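You operate a simulated robot arm through the tools that you are given. There is no shell and no other tool. Be economical: measure what you need, move in short steps, check, and stop when the job is done.

You run a simulated robot arm. Do the job below in one go: nothing can be reset, and whatever is moved stays where it is left.

## Task
Put the black brush from the top of the long grey bench on the green tag on the top of the long grey bench.

It is judged by the outcome, as a careful person would: the job done as asked, and still so three seconds after it is handed in. It fails if anything else is knocked over, pushed out of place, dropped, spilled or broken.

## Robot
A 6-joint arm with a two-finger parallel gripper, fixed in place. Base frame: the origin is at the foot of the arm, x ahead of it, y to its left, z up; the work surface is at about z = 88. Readings come in cm, degrees, newtons and seconds.
With the tool pointing down near the work surface it reaches from about 26 to 66 cm from the base axis. Its first joint turns from -66.0 to 66.0 degrees. Payload 2.9 kg.
The TCP is the grasp point between the finger pads, 3 cm short of the fingertips. In the tool frame z runs along the fingers and y along their closing line. Largest opening 11 cm; finger width 2, thickness 1; the body of the gripper, 4.8 by 11.2 cm, starts 5.5 cm behind the TCP.
Orientation is told as [roll, pitch, yaw] about the base's x, y, z axes, in that order, counted from this pose: with the fingers straight down and closing along the base's y, the tool's x points along the base's -x, its y along +y and its z along -z.

## Interface
- The arm moves only by the tool play_rows. Its argument "increments" is a list that holds one entry, the list of rows, each a list of 6 numbers: the shift along the base's x, y, z in units of 20 mm (1.0 is 20 mm), then the turn, a rotation vector about the base's x, y, z in units of 6 degrees (1.0 is 6 degrees). In form: [[[dx, dy, dz, ax, ay, az], ...]]. A call has 1 to 20 rows; each row shifts and turns the commanded pose from where the row before left it. "grip" is the opening in per cent of the stroke, from 0 (shut) to 100 (fully open), set as the call begins (left out, the last holds). A call with a number of a shift or a turn outside -1 to 1 is refused whole. Each row takes 0.2 s and may step no farther than 5 cm and 8.6 degrees from the row before; otherwise, or with a gripper value out of range, the whole call is refused. A pose out of reach is approached as far as the arm can. The call stops where the force on the tool passes 40 N (or 10 N more than at its start, if that is more) or the arm is blocked; 0.2 s more then pass. The fingers move at their own pace (about 10.8 cm/s each) and stop on an object; they squeeze with about 42 N. The grip force told is the motor's: it shows also when the fingers shut on nothing. Time passes only in rows, and 0.2 s behind the last, so rows that do not move let the fingers close. It gives the time, the measured TCP pose, the force on the tool (base axes), the opening and the grip force at its end, in the units of the frame above (readings bear some noise), and new pictures: "show" is both (left out), scene, wrist or none.
- Cameras (640 x 400 px; columns grow to the right, rows downward): "scene" is fixed at [9.46, 46.03, 137.74]; the picture's right is [-0.50, -0.87, 0.00], its down [-0.55, 0.32, -0.77] and it looks along [0.67, -0.38, -0.64] (base axes); focal length 279 px, centre (320, 200). "wrist" rides on the gripper at [7.2, 1.7, -10.3] in the tool frame; the picture's right is [-0.23, 0.97, 0.00], its down [-0.76, -0.18, -0.62] and it looks along [-0.61, -0.14, 0.78] (tool axes); focal length 222 px, centre (320, 200). There is no depth. A picture from a camera that has moved, and an enlarged one, comes with that camera's place and axes in the base frame and with its lens.
- inspect(camera, box): a new picture of the part [left, top, right, bottom] of that camera's present view, enlarged. No time passes.
- finish_job(): hands the job in; it is judged then, once.

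Work in short steps. Places have to be worked out from the pictures, the camera data and where the tool is seen: move nearer, look again, correct. Check each grasp and each placing, and mend what went wrong. You have 90 turns and 170 pictures in all, those below and enlarged ones among them. Open the gripper and draw the arm clear of the work before you hand the job in, unless the task says otherwise; then end with one line.

The tools are called as name(argument=value, ...) on one line, values as JSON. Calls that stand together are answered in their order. play_rows: Moves the arm, as the interface text tells. Its arguments: {"type":"object","properties":{"increments":{"type":"array"},"grip":{"type":"number"},"show":{"type":"string","enum":["both","scene","wrist","none"]}},"required":["increments"]} The other tools are called the same way: inspect (camera, box) takes an enlarged picture of a part of a camera's view; finish_job () hands the job in.

At the start:

```text
clock: 0.0
position: [43.38, 16.32, 114.04]
tool_rot: [0.1, 0.0, 0.0]
ft_force: [0.3, 0.1, 0.6]
width: 10.99
grip_force: 0.0
```

scene: 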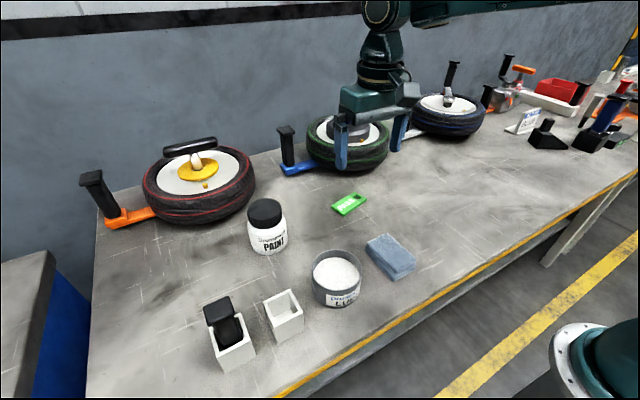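
wrist: 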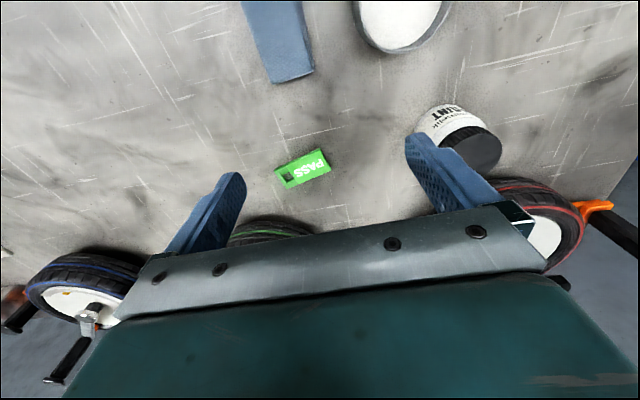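

I need to find the black brush, so I'll enlarge the likely places.

inspect(camera="scene", box=[180, 270, 340, 380])

inspect(camera="scene", box=[480, 50, 640, 160])

inspect(camera="scene", box=[70, 120, 400, 326])

```text
3.64 times, centred on (260, 325) of scene
camera zoom: at [9.46, 46.03, 137.74], right [-0.5, -0.87, 0.0], down [-0.55, 0.32, -0.77], along [0.67, -0.38, -0.64], focal length 1015 px, centre (538, -254)
```

zoom: 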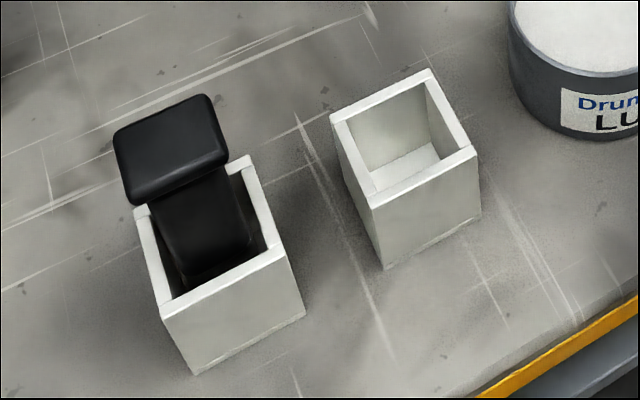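

```text
3.64 times, centred on (560, 105) of scene
camera zoom: at [9.46, 46.03, 137.74], right [-0.5, -0.87, 0.0], down [-0.55, 0.32, -0.77], along [0.67, -0.38, -0.64], focal length 1015 px, centre (-553, 546)
```

zoom: 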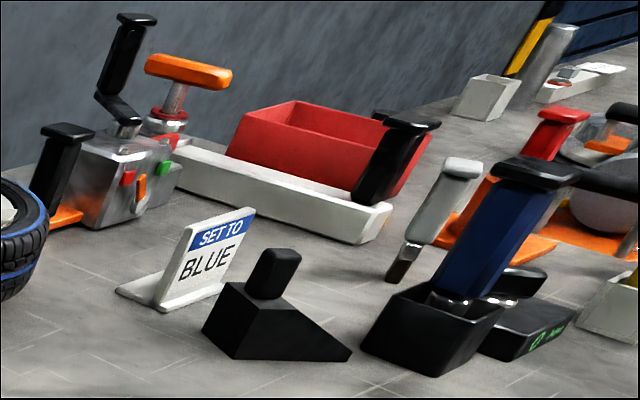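

```text
1.94 times, centred on (235, 223) of scene
camera zoom: at [9.46, 46.03, 137.74], right [-0.5, -0.87, 0.0], down [-0.55, 0.32, -0.77], along [0.67, -0.38, -0.64], focal length 541 px, centre (485, 155)
```

zoom: 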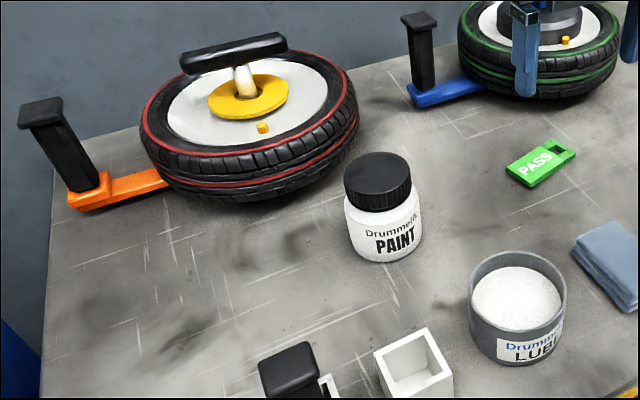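

The black item in the white holder at about (34, 48) has to be the brush, because the right-hand objects are out of reach. The tag is at about (56, 10.5). I'll move up and over towards the holder for a closer look.

play_rows(increments=[[[0, 0, 1, 0, 0, 0], [0, 1, 1, 0, 0, 0], [-0.4, 1, 0, 0, 0, 0], [-0.4, 1, 0, 0, 0, 0], [-0.4, 1, 0, 0, 0, 0], [-0.4, 1, 0, 0, 0, 0], [-0.4, 1, 0, 0, 0, 0], [-0.4, 1, 0, 0, 0, 0], [-0.4, 1, 0, 0, 0, 0], [-0.4, 1, 0, 0, 0, 0], [0, 1, 0, 0, 0, 0], [0, 1, 0, 0, 0, 0]]])

```text
clock: 2.6
position: [36.81, 38.26, 117.76]
tool_rot: [0.0, 0.0, 0.0]
ft_force: [0.4, 0.5, -0.7]
width: 11.0
grip_force: 0.1
camera wrist: at [29.61, 39.9, 128.32], right [0.23, 0.97, 0.0], down [0.76, -0.18, 0.62], along [0.61, -0.14, -0.78], focal length 222 px, centre (320, 200)
```

scene: 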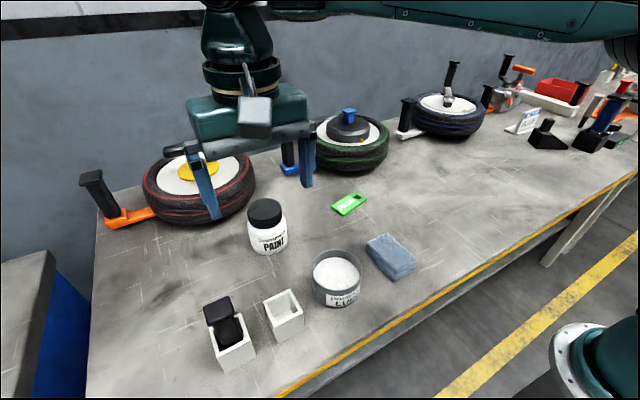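
wrist: 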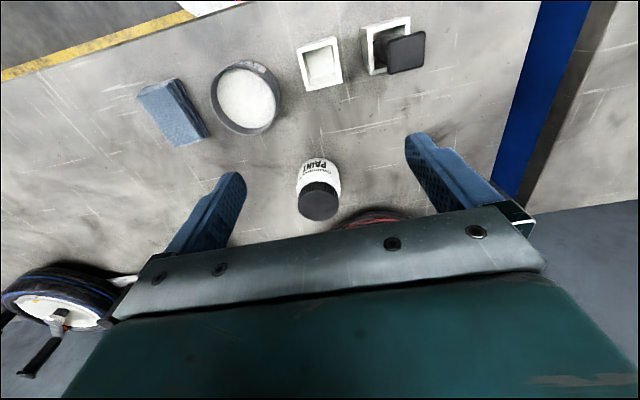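

The holder is in view at the top of the wrist picture, so I'll enlarge it in both cameras.

inspect(camera="wrist", box=[290, 0, 450, 100])

inspect(camera="scene", box=[190, 280, 270, 380])

```text
4.00 times, centred on (370, 50) of wrist
camera zoom: at [29.61, 39.9, 128.32], right [0.23, 0.97, 0.0], down [0.76, -0.18, 0.62], along [0.61, -0.14, -0.78], focal length 888 px, centre (120, 800)
```

zoom: 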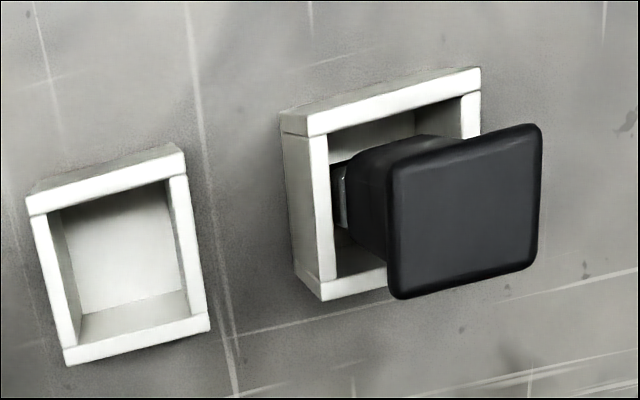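

```text
4.00 times, centred on (230, 330) of scene
camera zoom: at [9.46, 46.03, 137.74], right [-0.5, -0.87, 0.0], down [-0.55, 0.32, -0.77], along [0.67, -0.38, -0.64], focal length 1117 px, centre (680, -320)
```

zoom: 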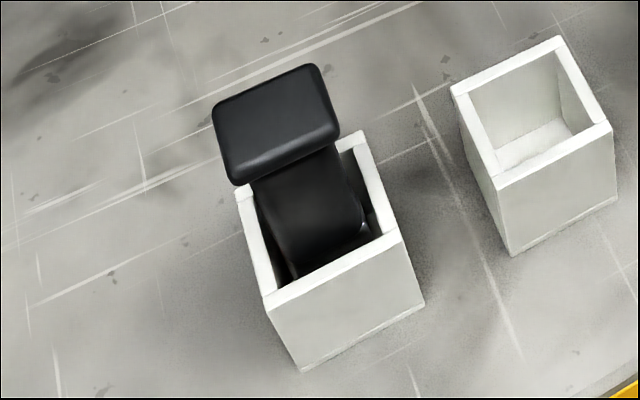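

Triangulating gives a holder rim at x 32.3–37.2, y 45.9–51.1, z≈93. The brush stands nearly upright, with its cap centred at about (34.2, 48.3, 101), and a metal ferrule confirms it is a brush. I'll move above it and look again.

play_rows(increments=[[[-0.26, 1, 0, 0, 0, 0], [-0.26, 1, 0, 0, 0, 0], [-0.26, 1, 0, 0, 0, 0], [-0.26, 1, 0, 0, 0, 0], [-0.26, 1, 0, 0, 0, 0], [0, 0, -1, 0, 0, 0], [0, 0, -1, 0, 0, 0], [0, 0, -1, 0, 0, 0]]])

inspect(camera="scene", box=[150, 240, 310, 380])

```text
clock: 4.4
position: [34.22, 48.36, 112.04]
tool_rot: [0.0, 0.0, 0.0]
ft_force: [0.1, 0.5, 0.6]
width: 11.01
grip_force: 0.1
camera wrist: at [27.01, 50.01, 122.45], right [0.23, 0.97, 0.0], down [0.76, -0.18, 0.62], along [0.61, -0.14, -0.78], focal length 222 px, centre (320, 200)
```

scene: 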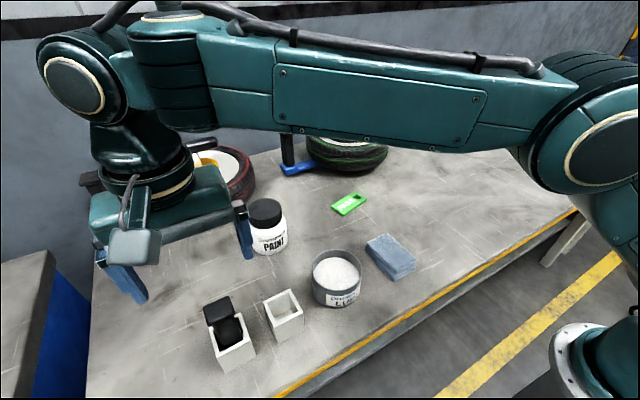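
wrist: 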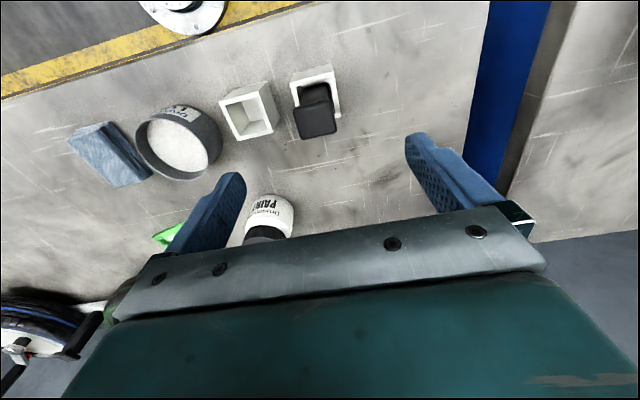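

```text
2.86 times, centred on (230, 310) of scene
camera zoom: at [9.46, 46.03, 137.74], right [-0.5, -0.87, 0.0], down [-0.55, 0.32, -0.77], along [0.67, -0.38, -0.64], focal length 798 px, centre (577, -114)
```

zoom: 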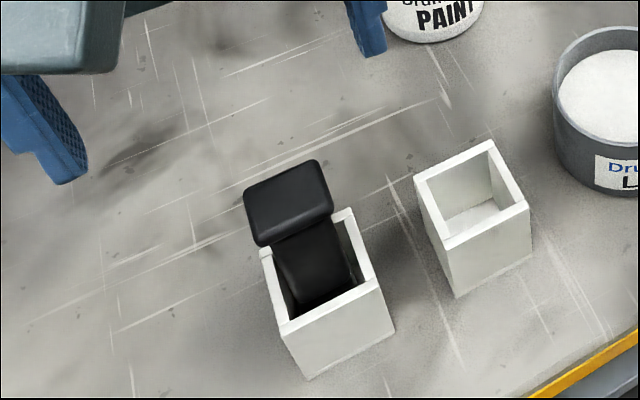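

The new wrist view puts the cap at about (34.2, 47.9). I'll enlarge it to check size, centring and tilt.

inspect(camera="wrist", box=[270, 50, 366, 150])

```text
4.00 times, centred on (318, 100) of wrist
camera zoom: at [27.01, 50.01, 122.45], right [0.23, 0.97, 0.0], down [0.76, -0.18, 0.62], along [0.61, -0.14, -0.78], focal length 888 px, centre (328, 600)
```

zoom: 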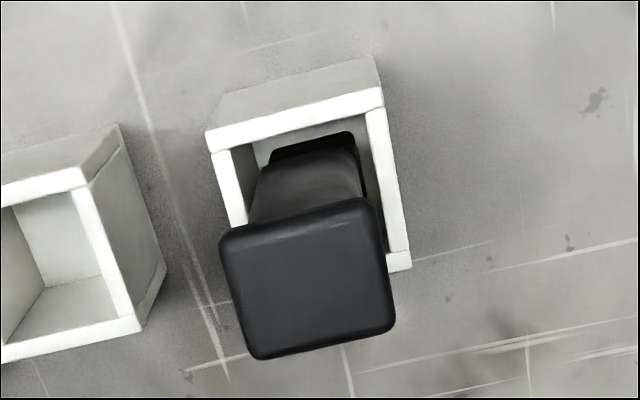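

The cap is about 3.8 cm square, aligned with the base axes, and centred at (34.0, 48.2) with its top at about 101.3. I'll descend to TCP z≈99.5, which keeps the fingertips clear above the rim.

play_rows(increments=[[[-0.05, -0.05, -1, 0, 0, 0], [0, 0, -1, 0, 0, 0], [0, 0, -1, 0, 0, 0], [0, 0, -1, 0, 0, 0], [0, 0, -1, 0, 0, 0], [0, 0, -1, 0, 0, 0], [0, 0, -0.25, 0, 0, 0]]])

inspect(camera="scene", box=[150, 240, 310, 380])

```text
clock: 6.0
position: [34.17, 48.26, 99.47]
tool_rot: [-0.1, 0.0, 0.0]
ft_force: [-0.2, 0.2, 1.0]
width: 11.0
grip_force: 0.0
camera wrist: at [26.98, 49.75, 109.84], right [0.23, 0.97, 0.0], down [0.76, -0.18, 0.62], along [0.61, -0.14, -0.78], focal length 222 px, centre (320, 200)
```

scene: 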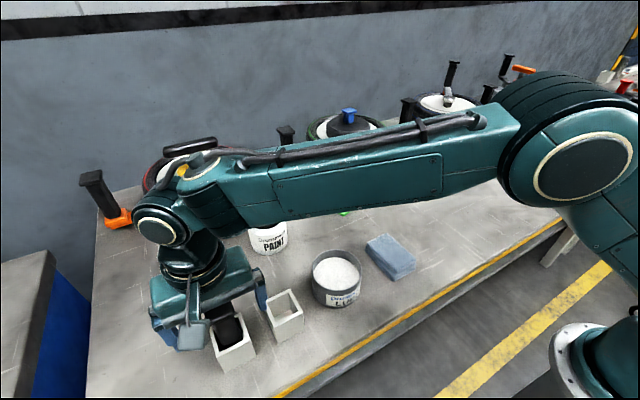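
wrist: 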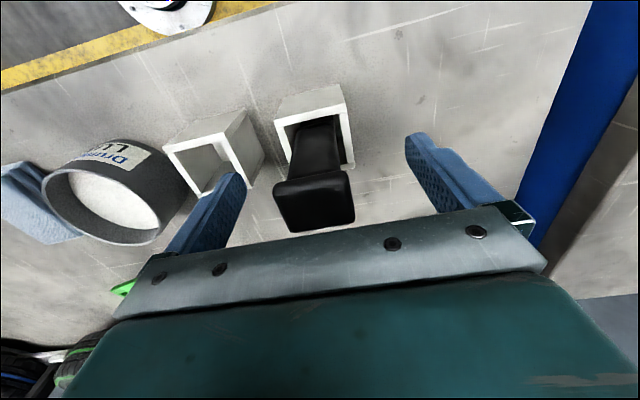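

```text
2.86 times, centred on (230, 310) of scene
camera zoom: at [9.47, 46.03, 137.74], right [-0.5, -0.87, 0.0], down [-0.55, 0.32, -0.77], along [0.67, -0.38, -0.64], focal length 798 px, centre (577, -114)
```

zoom: 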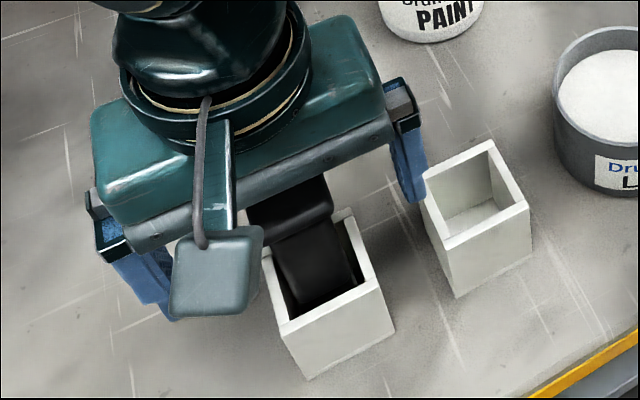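

The cap sits roughly centred between the fingers, maybe 2 mm toward -y. I'll correct that and close.

play_rows(increments=[[[0, -0.1, 0, 0, 0, 0], [0, 0, 0, 0, 0, 0], [0, 0, 0, 0, 0, 0], [0, 0, 0, 0, 0, 0], [0, 0, 0, 0, 0, 0]]], grip=0)

```text
clock: 7.2
position: [34.1, 48.01, 99.52]
tool_rot: [0.1, 0.0, 0.0]
ft_force: [-0.3, -0.9, -0.1]
width: 3.71
grip_force: 42.1
camera wrist: at [26.94, 49.59, 109.85], right [0.23, 0.97, 0.0], down [0.76, -0.18, 0.62], along [0.61, -0.14, -0.78], focal length 222 px, centre (320, 200)
```

scene: 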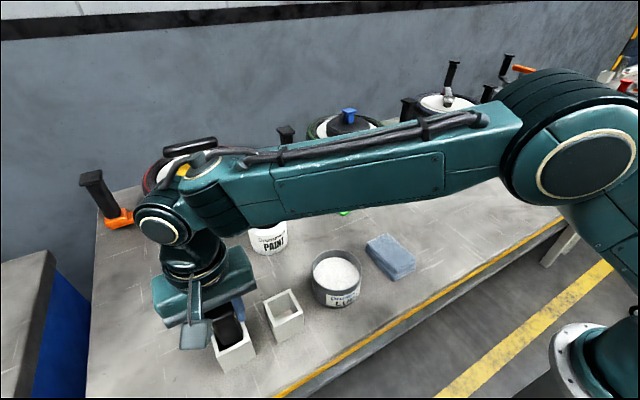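
wrist: 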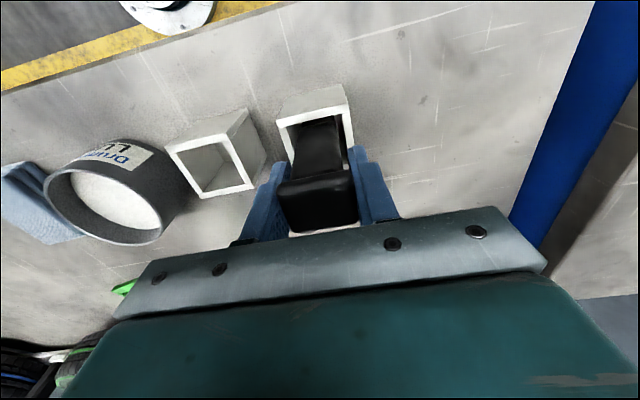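

The cap is gripped at 3.7 cm wide. I'll lift slowly and straight up, then check that the holder stays behind.

play_rows(increments=[[[0, 0, 0.5, 0, 0, 0], [0, 0, 0.5, 0, 0, 0], [0, 0, 0.5, 0, 0, 0], [0, 0, 0.5, 0, 0, 0], [0, 0, 0.7, 0, 0, 0], [0, 0, 0.8, 0, 0, 0], [0, 0, 1, 0, 0, 0], [0, 0, 1, 0, 0, 0], [0, 0, 1, 0, 0, 0], [0, 0, 1, 0, 0, 0], [0, 0, 1, 0, 0, 0]]])

inspect(camera="scene", box=[100, 210, 320, 380])

inspect(camera="wrist", box=[220, 40, 420, 250])

```text
clock: 9.6
position: [34.34, 48.02, 116.54]
tool_rot: [0.0, 0.1, 0.0]
ft_force: [0.0, -1.7, -1.0]
width: 3.71
grip_force: 42.2
camera wrist: at [27.06, 49.55, 126.85], right [0.23, 0.97, 0.0], down [0.76, -0.18, 0.62], along [0.61, -0.14, -0.78], focal length 222 px, centre (320, 200)
```

scene: 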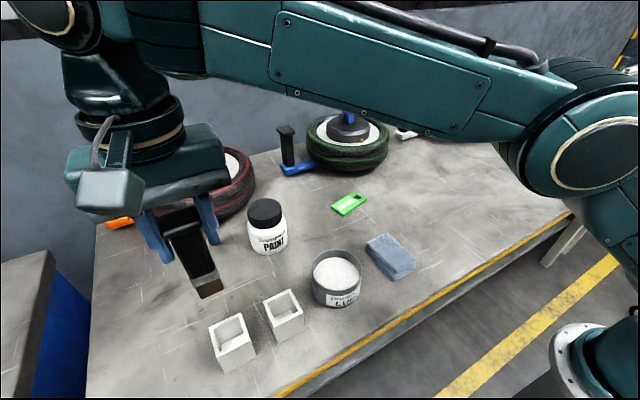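
wrist: 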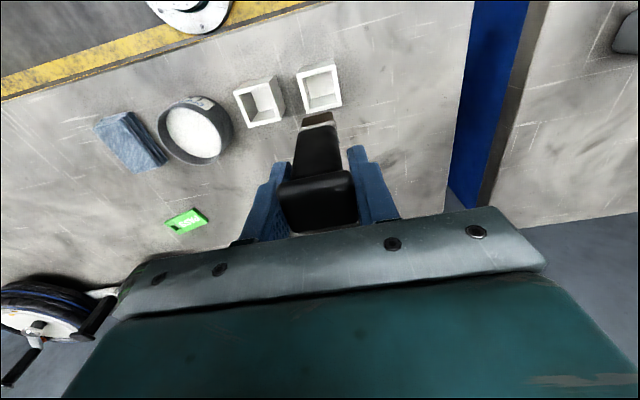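

```text
2.35 times, centred on (210, 295) of scene
camera zoom: at [9.47, 46.03, 137.74], right [-0.5, -0.87, 0.0], down [-0.55, 0.32, -0.77], along [0.67, -0.38, -0.64], focal length 657 px, centre (579, -24)
```

zoom: 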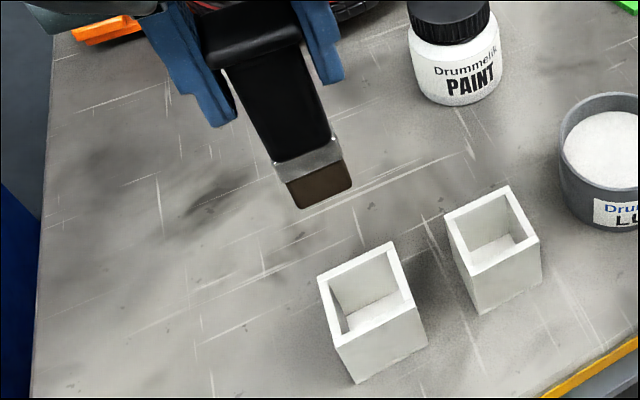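

```text
1.90 times, centred on (320, 145) of wrist
camera zoom: at [27.06, 49.55, 126.85], right [0.23, 0.97, 0.0], down [0.76, -0.18, 0.62], along [0.61, -0.14, -0.78], focal length 423 px, centre (320, 305)
```

zoom: 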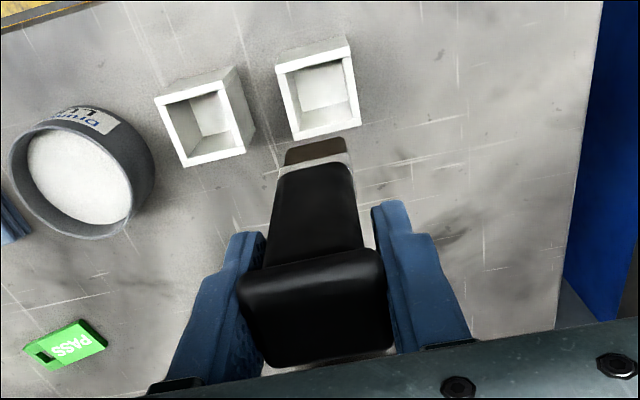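

The brush came out cleanly: black handle, ferrule, brown bristles, hanging vertically, and the holder didn't move. The tag is about 9.5×4.5 cm, centred near (55.4, 10.5), with its long axis mostly along y. I'll carry the brush high over the jar toward it.

play_rows(increments=[[[0, 0, 1, 0, 0, 0], [0, 0, 1, 0, 0, 0], [0.55, -1, 0, 0, 0, 0], [0.55, -1, 0, 0, 0, 0], [0.55, -1, 0, 0, 0, 0], [0.55, -1, 0, 0, 0, 0], [0.55, -1, 0, 0, 0, 0], [0.55, -1, 0, 0, 0, 0], [0.55, -1, 0, 0, 0, 0], [0.55, -1, 0, 0, 0, 0], [0.55, -1, 0, 0, 0, 0], [0.55, -1, 0, 0, 0, 0], [0.55, -1, 0, 0, 0, 0], [0.55, -1, 0, 0, 0, 0], [0.55, -1, 0, 0, 0, 0], [0.55, -1, 0, 0, 0, 0], [0.55, -1, 0, 0, 0, 0], [0.55, -1, 0, 0, 0, 0], [0.55, -1, 0, 0, 0, 0], [0.55, -1, 0, 0, 0, 0]]])

inspect(camera="scene", box=[280, 90, 440, 230])

inspect(camera="wrist", box=[220, 40, 420, 250])

```text
clock: 13.8
position: [53.98, 12.04, 120.35]
tool_rot: [-0.1, 0.1, 0.0]
ft_force: [0.3, -0.8, -0.3]
width: 3.7
grip_force: 42.1
camera wrist: at [46.77, 13.62, 130.76], right [0.23, 0.97, 0.0], down [0.76, -0.18, 0.62], along [0.61, -0.14, -0.78], focal length 222 px, centre (320, 200)
```

scene: 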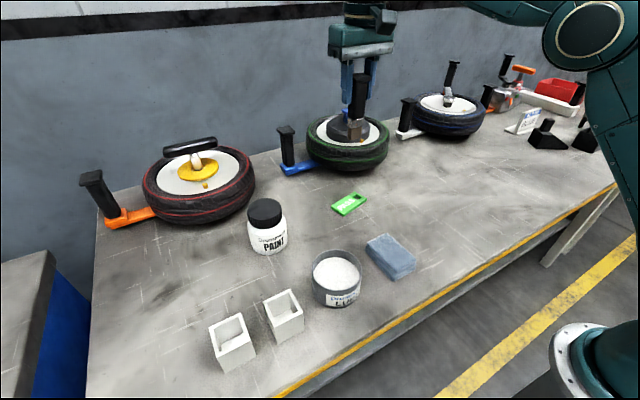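
wrist: 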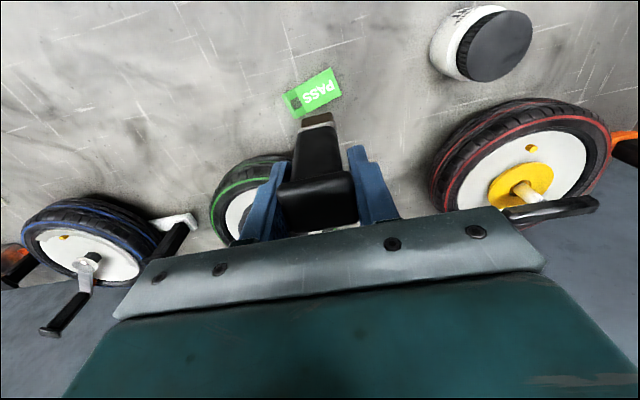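

```text
2.86 times, centred on (360, 160) of scene
camera zoom: at [9.46, 46.03, 137.74], right [-0.5, -0.87, 0.0], down [-0.55, 0.32, -0.77], along [0.67, -0.38, -0.64], focal length 798 px, centre (206, 314)
```

zoom: 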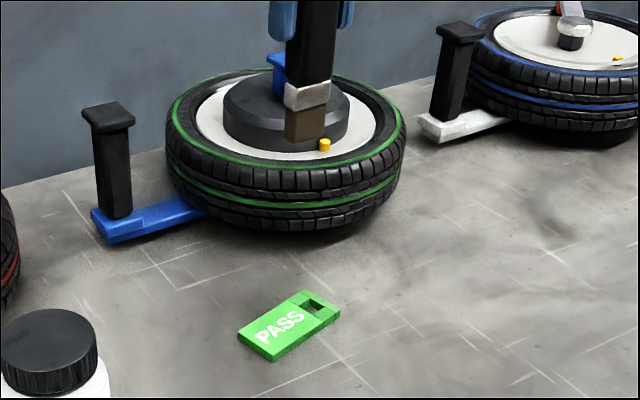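

```text
1.90 times, centred on (320, 145) of wrist
camera zoom: at [46.77, 13.62, 130.76], right [0.23, 0.97, 0.0], down [0.76, -0.18, 0.62], along [0.61, -0.14, -0.78], focal length 423 px, centre (320, 305)
```

zoom: 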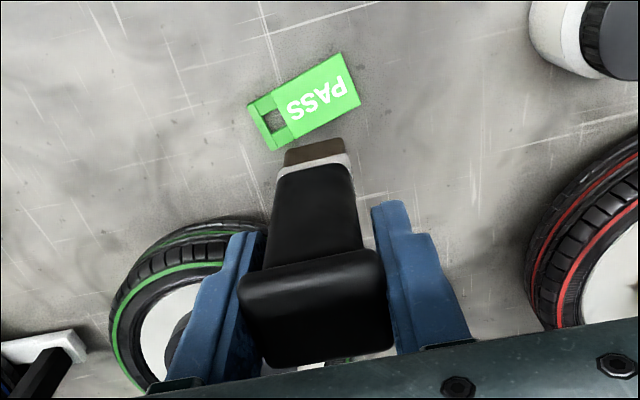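

The tag's solid "PASS" part can carry the brush. I'll zoom in on the bristle block to judge how thick its base is.

inspect(camera="scene", box=[335, 60, 385, 150])

inspect(camera="scene", box=[320, 180, 380, 225])

```text
4.44 times, centred on (360, 105) of scene
camera zoom: at [9.46, 46.03, 137.74], right [-0.5, -0.87, 0.0], down [-0.55, 0.32, -0.77], along [0.67, -0.38, -0.64], focal length 1241 px, centre (142, 622)
```

zoom: 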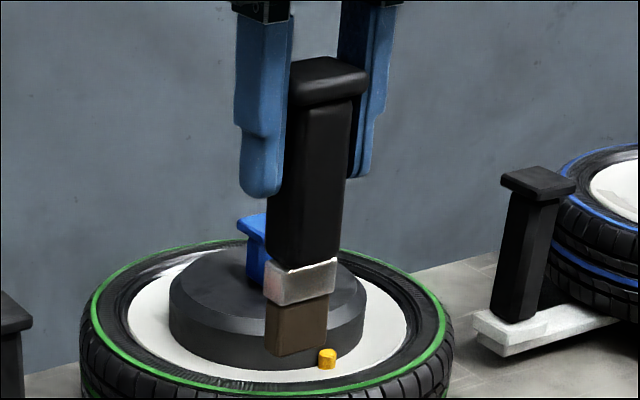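

```text
8.89 times, centred on (350, 202) of scene
camera zoom: at [9.46, 46.03, 137.74], right [-0.5, -0.87, 0.0], down [-0.55, 0.32, -0.77], along [0.67, -0.38, -0.64], focal length 2482 px, centre (53, 178)
```

zoom: 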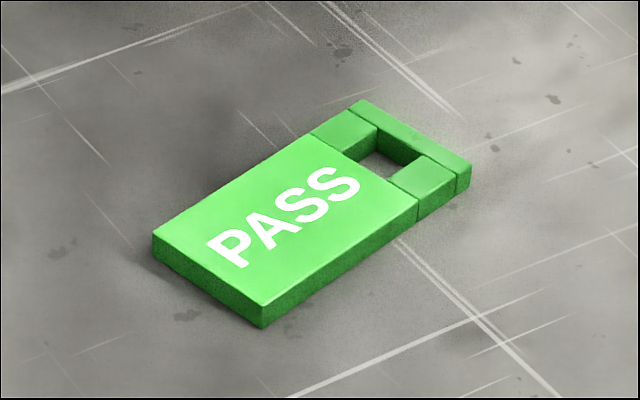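

The bristle base is about 2.8×1.6 cm and sits around z 109, 11.5 cm below the TCP. The brush hangs vertically and stood upright on its own in the holder, so I'll stand it on the solid part of the tag at about (55.5, 11.6, top ≈89). I'll shift about 1 cm in x and lower most of the way.

play_rows(increments=[[[0.5, -0.1, -1, 0, 0, 0], [0, 0, -1, 0, 0, 0], [0, 0, -1, 0, 0, 0], [0, 0, -1, 0, 0, 0], [0, 0, -1, 0, 0, 0], [0, 0, -1, 0, 0, 0], [0, 0, -1, 0, 0, 0], [0, 0, -0.5, 0, 0, 0], [0, 0, -0.5, 0, 0, 0]]])

inspect(camera="scene", box=[310, 130, 400, 230])

inspect(camera="wrist", box=[240, 70, 400, 180])

```text
clock: 15.8
position: [54.91, 11.96, 104.57]
tool_rot: [0.0, 0.0, 0.1]
ft_force: [-0.3, 1.0, -1.1]
width: 3.71
grip_force: 42.0
camera wrist: at [47.74, 13.46, 114.9], right [0.23, 0.97, 0.0], down [0.76, -0.18, 0.62], along [0.61, -0.14, -0.78], focal length 222 px, centre (320, 200)
```

scene: 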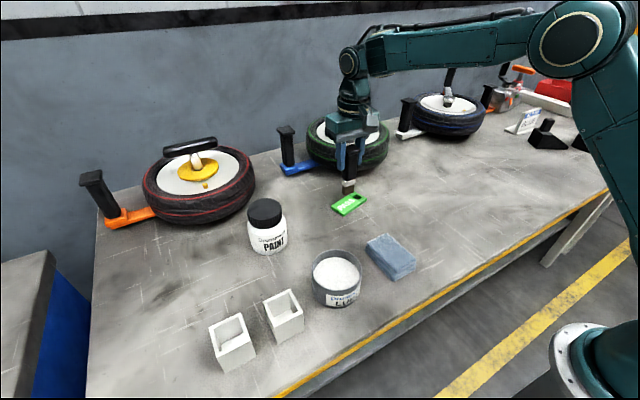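
wrist: 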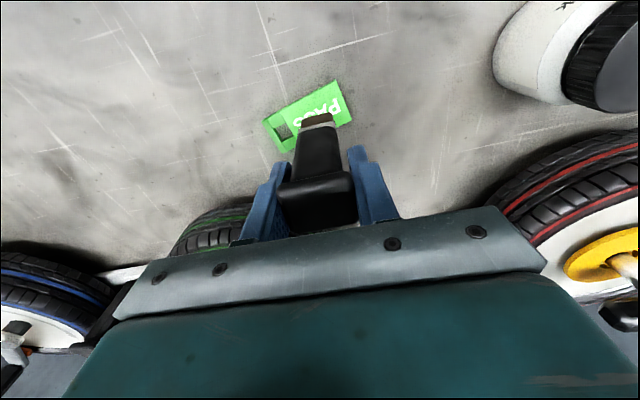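

```text
4.00 times, centred on (355, 180) of scene
camera zoom: at [9.47, 46.03, 137.74], right [-0.5, -0.87, 0.0], down [-0.55, 0.32, -0.77], along [0.67, -0.38, -0.64], focal length 1117 px, centre (180, 280)
```

zoom: 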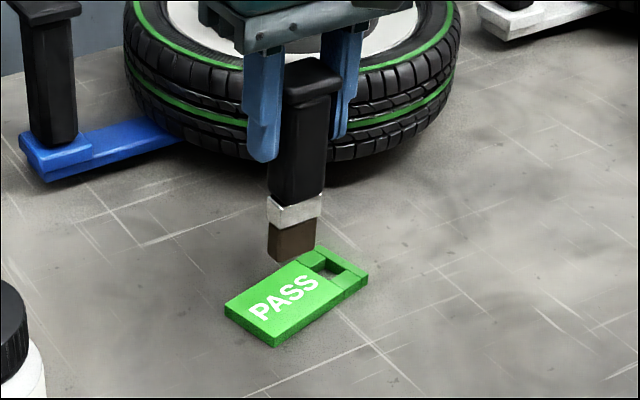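

```text
3.64 times, centred on (320, 125) of wrist
camera zoom: at [47.74, 13.46, 114.9], right [0.23, 0.97, 0.0], down [0.76, -0.18, 0.62], along [0.61, -0.14, -0.78], focal length 808 px, centre (320, 473)
```

zoom: 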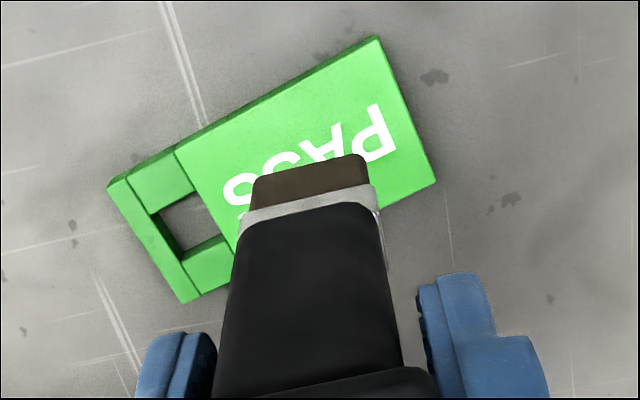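

The bristle base is at about (55.4, 11.7), over the middle of the solid part and about 4 cm above it. I'll lower 3 cm and look again.

play_rows(increments=[[[0, 0, -0.5, 0, 0, 0], [0, 0, -0.5, 0, 0, 0], [0, 0, -0.5, 0, 0, 0]]], show="none")

inspect(camera="scene", box=[310, 150, 390, 230])

inspect(camera="wrist", box=[240, 70, 400, 180])

```text
clock: 16.6
position: [54.96, 11.94, 101.57]
tool_rot: [0.0, 0.0, 0.0]
ft_force: [0.1, 0.1, -0.1]
width: 3.7
grip_force: 41.8
```

```text
5.00 times, centred on (350, 190) of scene
camera zoom: at [9.47, 46.03, 137.74], right [-0.5, -0.87, 0.0], down [-0.55, 0.32, -0.77], along [0.67, -0.38, -0.64], focal length 1396 px, centre (170, 250)
```

zoom: 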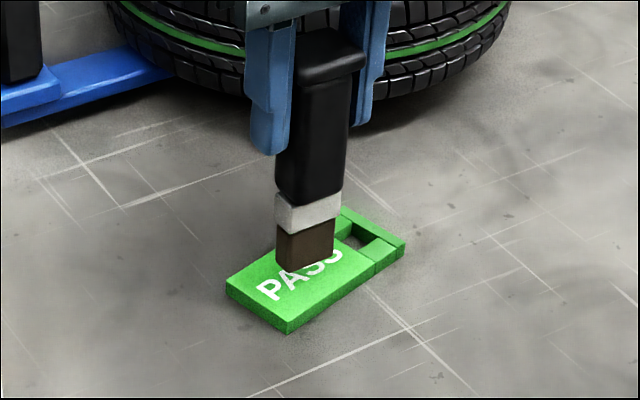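

```text
3.64 times, centred on (320, 125) of wrist
camera zoom: at [47.77, 13.5, 111.9], right [0.23, 0.97, 0.0], down [0.76, -0.18, 0.62], along [0.61, -0.14, -0.78], focal length 808 px, centre (320, 473)
```

zoom: 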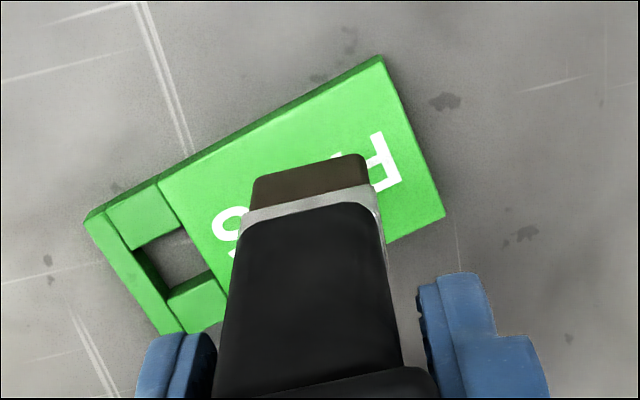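

The base is well placed over the tag with roughly a 1 cm gap. I'll lower in small steps and watch the force.

play_rows(increments=[[[0, 0, -0.1, 0, 0, 0], [0, 0, -0.1, 0, 0, 0], [0, 0, -0.1, 0, 0, 0], [0, 0, -0.1, 0, 0, 0]]], show="none")

inspect(camera="scene", box=[320, 170, 380, 220])

```text
clock: 17.6
position: [54.81, 11.86, 100.65]
tool_rot: [0.0, 0.0, 0.0]
ft_force: [-0.7, -0.1, -0.2]
width: 3.72
grip_force: 41.9
```

```text
8.00 times, centred on (350, 195) of scene
camera zoom: at [9.47, 46.03, 137.74], right [-0.5, -0.87, 0.0], down [-0.55, 0.32, -0.77], along [0.67, -0.38, -0.64], focal length 2234 px, centre (80, 240)
```

zoom: 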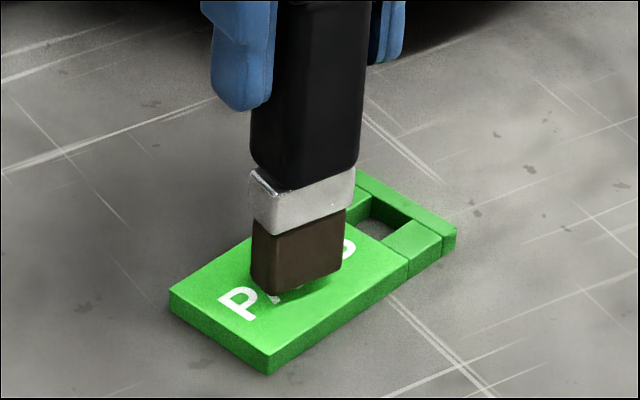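

There's no contact yet and a few mm of gap. I'll carry on in 1 mm steps.

play_rows(increments=[[[0, 0, -0.05, 0, 0, 0], [0, 0, -0.05, 0, 0, 0], [0, 0, -0.05, 0, 0, 0]]], show="none")

inspect(camera="scene", box=[320, 170, 380, 220])

```text
clock: 18.4
position: [54.93, 11.91, 100.35]
tool_rot: [0.0, 0.0, 0.0]
ft_force: [0.6, -0.6, -0.9]
width: 3.69
grip_force: 41.1
```

```text
8.00 times, centred on (350, 195) of scene
camera zoom: at [9.47, 46.03, 137.74], right [-0.5, -0.87, 0.0], down [-0.55, 0.32, -0.77], along [0.67, -0.38, -0.64], focal length 2234 px, centre (80, 240)
```

zoom: 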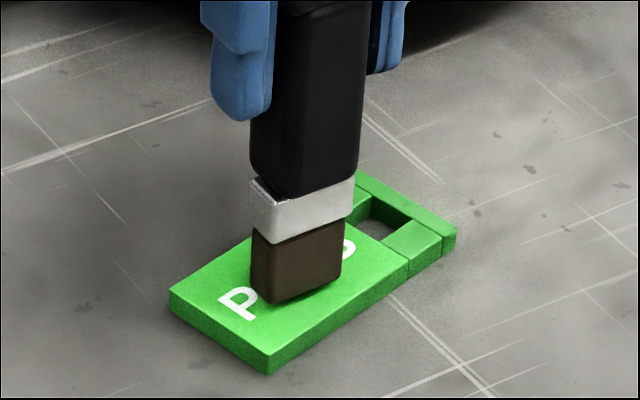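

The brush is nearly touching, with no force yet, so I'll keep stepping 1 mm at a time.

play_rows(increments=[[[0, 0, -0.05, 0, 0, 0], [0, 0, -0.05, 0, 0, 0]]], show="none")

inspect(camera="scene", box=[320, 170, 380, 220])

```text
clock: 19.0
position: [54.86, 11.87, 100.05]
tool_rot: [0.0, -0.1, 0.0]
ft_force: [0.2, 0.5, -0.7]
width: 3.7
grip_force: 41.8
```

```text
8.00 times, centred on (350, 195) of scene
camera zoom: at [9.47, 46.03, 137.74], right [-0.5, -0.87, 0.0], down [-0.55, 0.32, -0.77], along [0.67, -0.38, -0.64], focal length 2234 px, centre (80, 240)
```

zoom: 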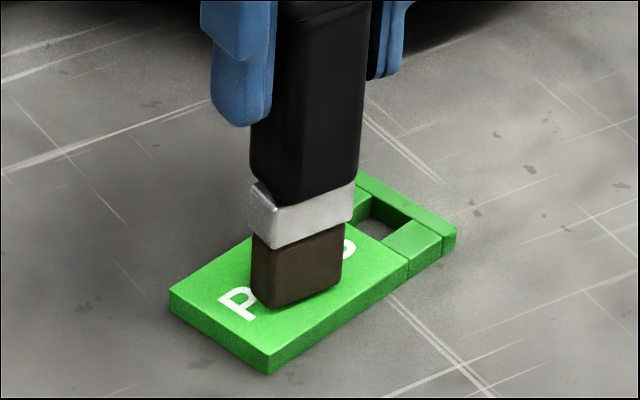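

Still no contact force, so I'll take two more 1 mm steps.

play_rows(increments=[[[0, 0, -0.05, 0, 0, 0], [0, 0, -0.05, 0, 0, 0]]], show="none")

inspect(camera="scene", box=[320, 170, 380, 220])

```text
clock: 19.6
position: [54.92, 11.82, 99.94]
tool_rot: [-0.1, 0.0, 0.0]
ft_force: [-0.8, -0.3, 3.5]
width: 3.72
grip_force: 41.9
```

```text
8.00 times, centred on (350, 195) of scene
camera zoom: at [9.45, 46.03, 137.75], right [-0.5, -0.87, 0.0], down [-0.55, 0.32, -0.77], along [0.67, -0.38, -0.64], focal length 2234 px, centre (80, 240)
```

zoom: 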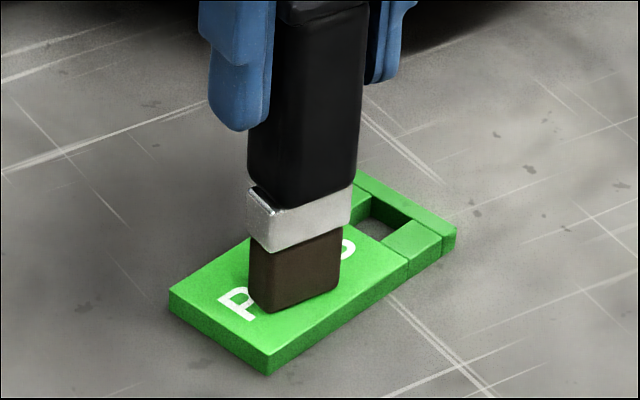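

Contact shows at about 4 N. I'll release a little way (to about 5 cm) so I can check the brush stands before clearing.

play_rows(increments=[[[0, 0, -0.02, 0, 0, 0], [0, 0, 0, 0, 0, 0]]], show="none")

play_rows(increments=[[[0, 0, 0, 0, 0, 0], [0, 0, 0, 0, 0, 0], [0, 0, 0, 0, 0, 0]]], grip=45)

inspect(camera="scene", box=[310, 120, 390, 220])

```text
clock: 20.2
position: [55.0, 11.81, 99.94]
tool_rot: [0.1, -0.1, 0.0]
ft_force: [-1.6, 0.1, 7.7]
width: 3.71
grip_force: 41.5
```

```text
clock: 21.0
position: [54.93, 11.81, 99.89]
tool_rot: [0.0, 0.0, 0.0]
ft_force: [0.4, -0.1, 6.0]
width: 4.98
grip_force: 0.1
camera wrist: at [47.76, 13.46, 110.28], right [0.23, 0.97, 0.0], down [0.76, -0.18, 0.62], along [0.61, -0.14, -0.78], focal length 222 px, centre (320, 200)
```

scene: 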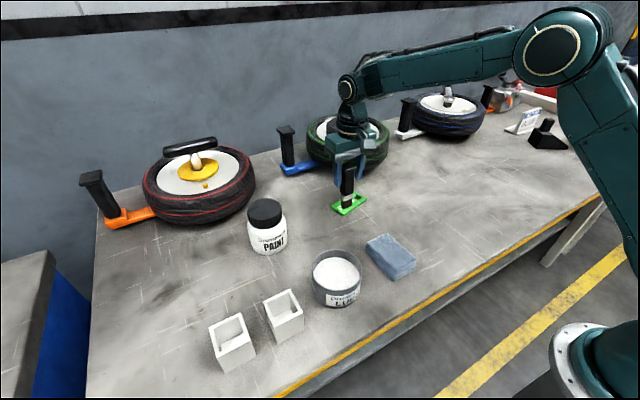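
wrist: 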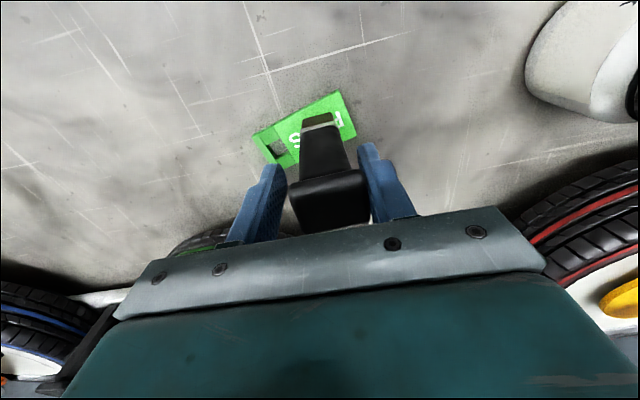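

```text
4.00 times, centred on (350, 170) of scene
camera zoom: at [9.45, 46.03, 137.75], right [-0.5, -0.87, 0.0], down [-0.55, 0.32, -0.77], along [0.67, -0.38, -0.64], focal length 1117 px, centre (200, 320)
```

zoom: 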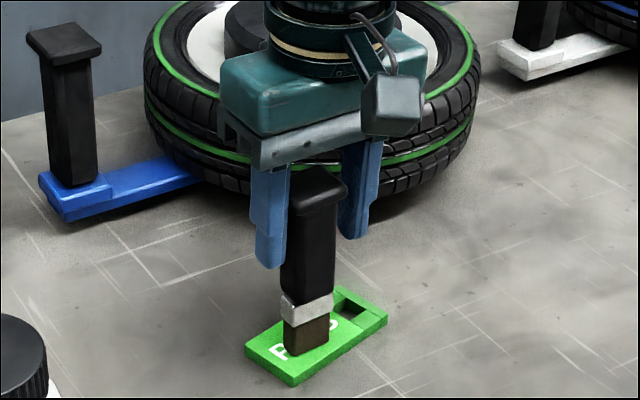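

After the partial release the cap has moved about 0.6 cm toward +y, as if it's leaning on the +y finger. I'll look closer before opening further.

inspect(camera="wrist", box=[230, 80, 430, 240])

inspect(camera="scene", box=[325, 150, 375, 220])

play_rows(increments=[[[0, 0, 0, 0, 0, 0]]], show="none")

```text
2.50 times, centred on (330, 160) of wrist
camera zoom: at [47.76, 13.46, 110.28], right [0.23, 0.97, 0.0], down [0.76, -0.18, 0.62], along [0.61, -0.14, -0.78], focal length 555 px, centre (295, 300)
```

zoom: 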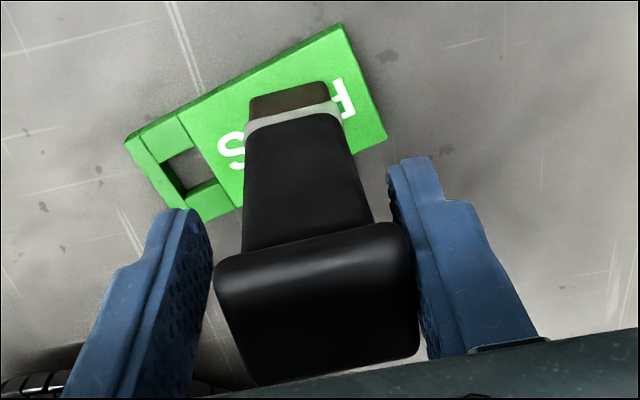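

```text
5.71 times, centred on (350, 185) of scene
camera zoom: at [9.45, 46.03, 137.75], right [-0.5, -0.87, 0.0], down [-0.55, 0.32, -0.77], along [0.67, -0.38, -0.64], focal length 1595 px, centre (149, 286)
```

zoom: 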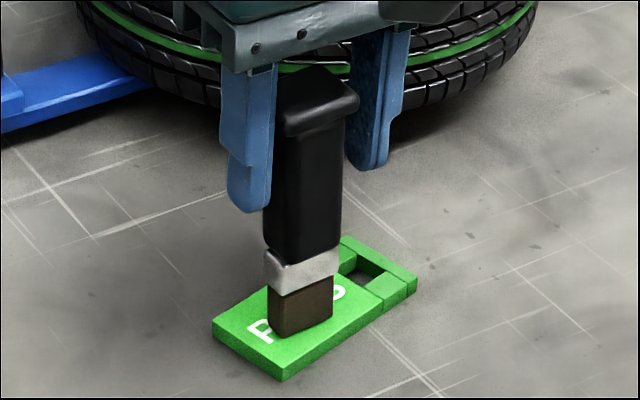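

```text
clock: 21.4
position: [55.04, 11.92, 100.03]
tool_rot: [0.0, 0.0, 0.0]
ft_force: [0.6, -0.6, 5.3]
width: 4.99
grip_force: 0.2
```

The cap is tilted about 2.7° toward +y and touching that finger, and an upward force of about 5 N remains. I'll raise the tool 2 mm to see what that contact is.

play_rows(increments=[[[0, 0, 0.05, 0, 0, 0], [0, 0, 0.05, 0, 0, 0]]], show="wrist")

inspect(camera="wrist", box=[230, 80, 430, 240])

```text
clock: 22.0
position: [54.9, 11.83, 100.04]
tool_rot: [0.1, 0.1, 0.0]
ft_force: [-0.9, 0.3, 0.8]
width: 4.96
grip_force: 0.0
camera wrist: at [47.76, 13.45, 110.43], right [0.23, 0.97, 0.0], down [0.76, -0.18, 0.62], along [0.61, -0.14, -0.78], focal length 222 px, centre (320, 200)
```

wrist: 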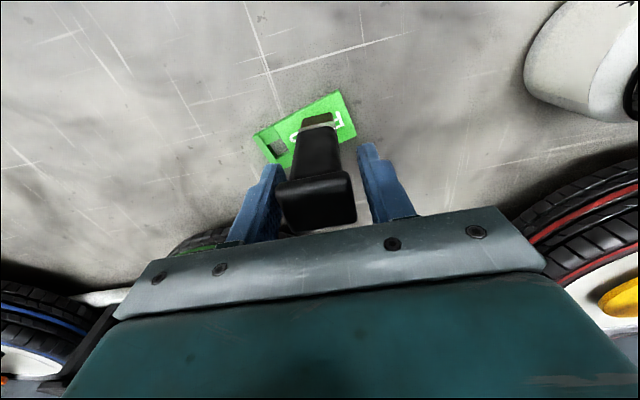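

```text
2.50 times, centred on (330, 160) of wrist
camera zoom: at [47.76, 13.45, 110.43], right [0.23, 0.97, 0.0], down [0.76, -0.18, 0.62], along [0.61, -0.14, -0.78], focal length 555 px, centre (295, 300)
```

zoom: 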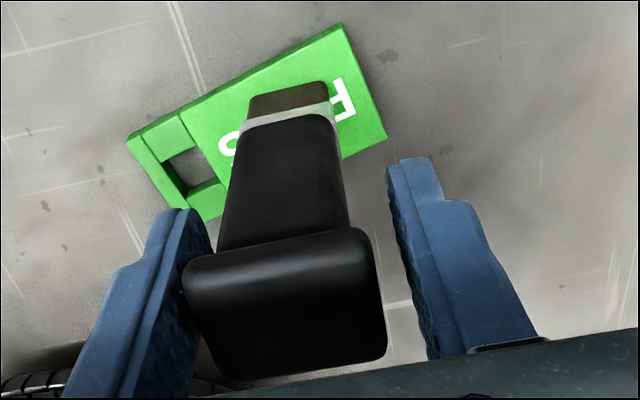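

The jam freed and the brush rocked over toward the -y finger. I'll wait and see where it settles.

play_rows(increments=[[[0, 0, 0, 0, 0, 0], [0, 0, 0, 0, 0, 0], [0, 0, 0, 0, 0, 0], [0, 0, 0, 0, 0, 0], [0, 0, 0, 0, 0, 0]]], show="none")

inspect(camera="wrist", box=[230, 80, 430, 240])

inspect(camera="scene", box=[325, 150, 375, 220])

```text
clock: 23.2
position: [54.96, 11.92, 100.14]
tool_rot: [0.1, -0.1, 0.0]
ft_force: [0.3, 0.3, -0.2]
width: 4.97
grip_force: 0.1
```

```text
2.50 times, centred on (330, 160) of wrist
camera zoom: at [47.76, 13.45, 110.46], right [0.23, 0.97, 0.0], down [0.76, -0.18, 0.62], along [0.61, -0.14, -0.78], focal length 555 px, centre (295, 300)
```

zoom: 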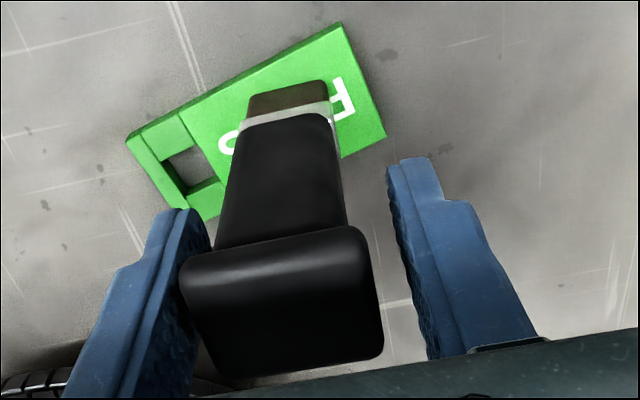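

```text
5.71 times, centred on (350, 185) of scene
camera zoom: at [9.46, 46.03, 137.74], right [-0.5, -0.87, 0.0], down [-0.55, 0.32, -0.77], along [0.67, -0.38, -0.64], focal length 1595 px, centre (149, 286)
```

zoom: 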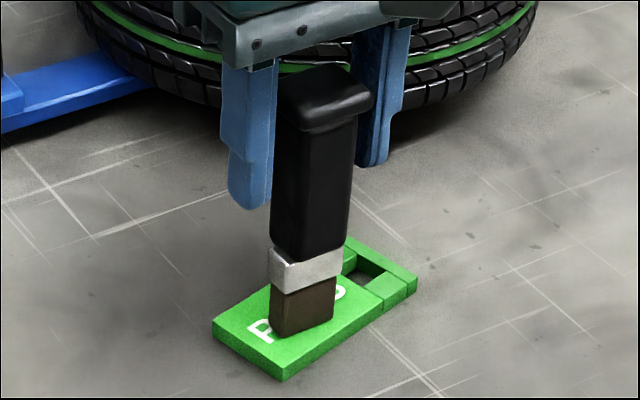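

The brush now stands free near the centre between the fingers, almost exactly upright, with zero force. I'll open fully without moving the arm and check that it stays.

play_rows(increments=[[[0, 0, 0, 0, 0, 0], [0, 0, 0, 0, 0, 0], [0, 0, 0, 0, 0, 0], [0, 0, 0, 0, 0, 0]]], grip=100, show="none")

inspect(camera="wrist", box=[230, 80, 430, 240])

inspect(camera="scene", box=[325, 150, 375, 220])

```text
clock: 24.2
position: [55.0, 11.77, 100.06]
tool_rot: [0.0, 0.0, 0.0]
ft_force: [-0.4, 0.1, 0.3]
width: 10.98
grip_force: 0.0
```

```text
2.50 times, centred on (330, 160) of wrist
camera zoom: at [47.76, 13.45, 110.46], right [0.23, 0.97, 0.0], down [0.76, -0.18, 0.62], along [0.61, -0.14, -0.78], focal length 555 px, centre (295, 300)
```

zoom: 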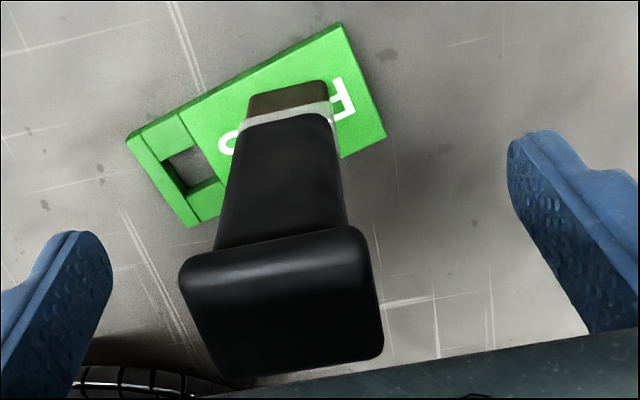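

```text
5.71 times, centred on (350, 185) of scene
camera zoom: at [9.46, 46.03, 137.74], right [-0.5, -0.87, 0.0], down [-0.55, 0.32, -0.77], along [0.67, -0.38, -0.64], focal length 1595 px, centre (149, 286)
```

zoom: 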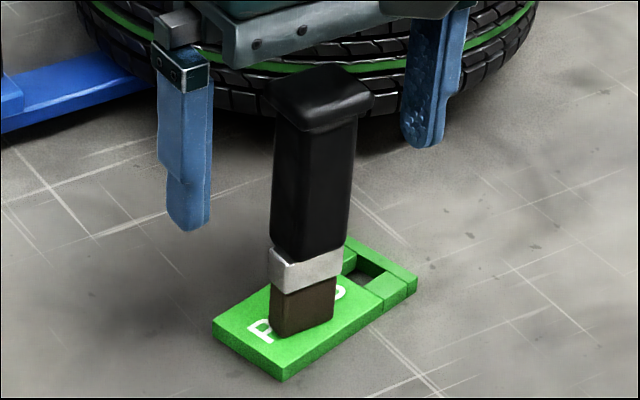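

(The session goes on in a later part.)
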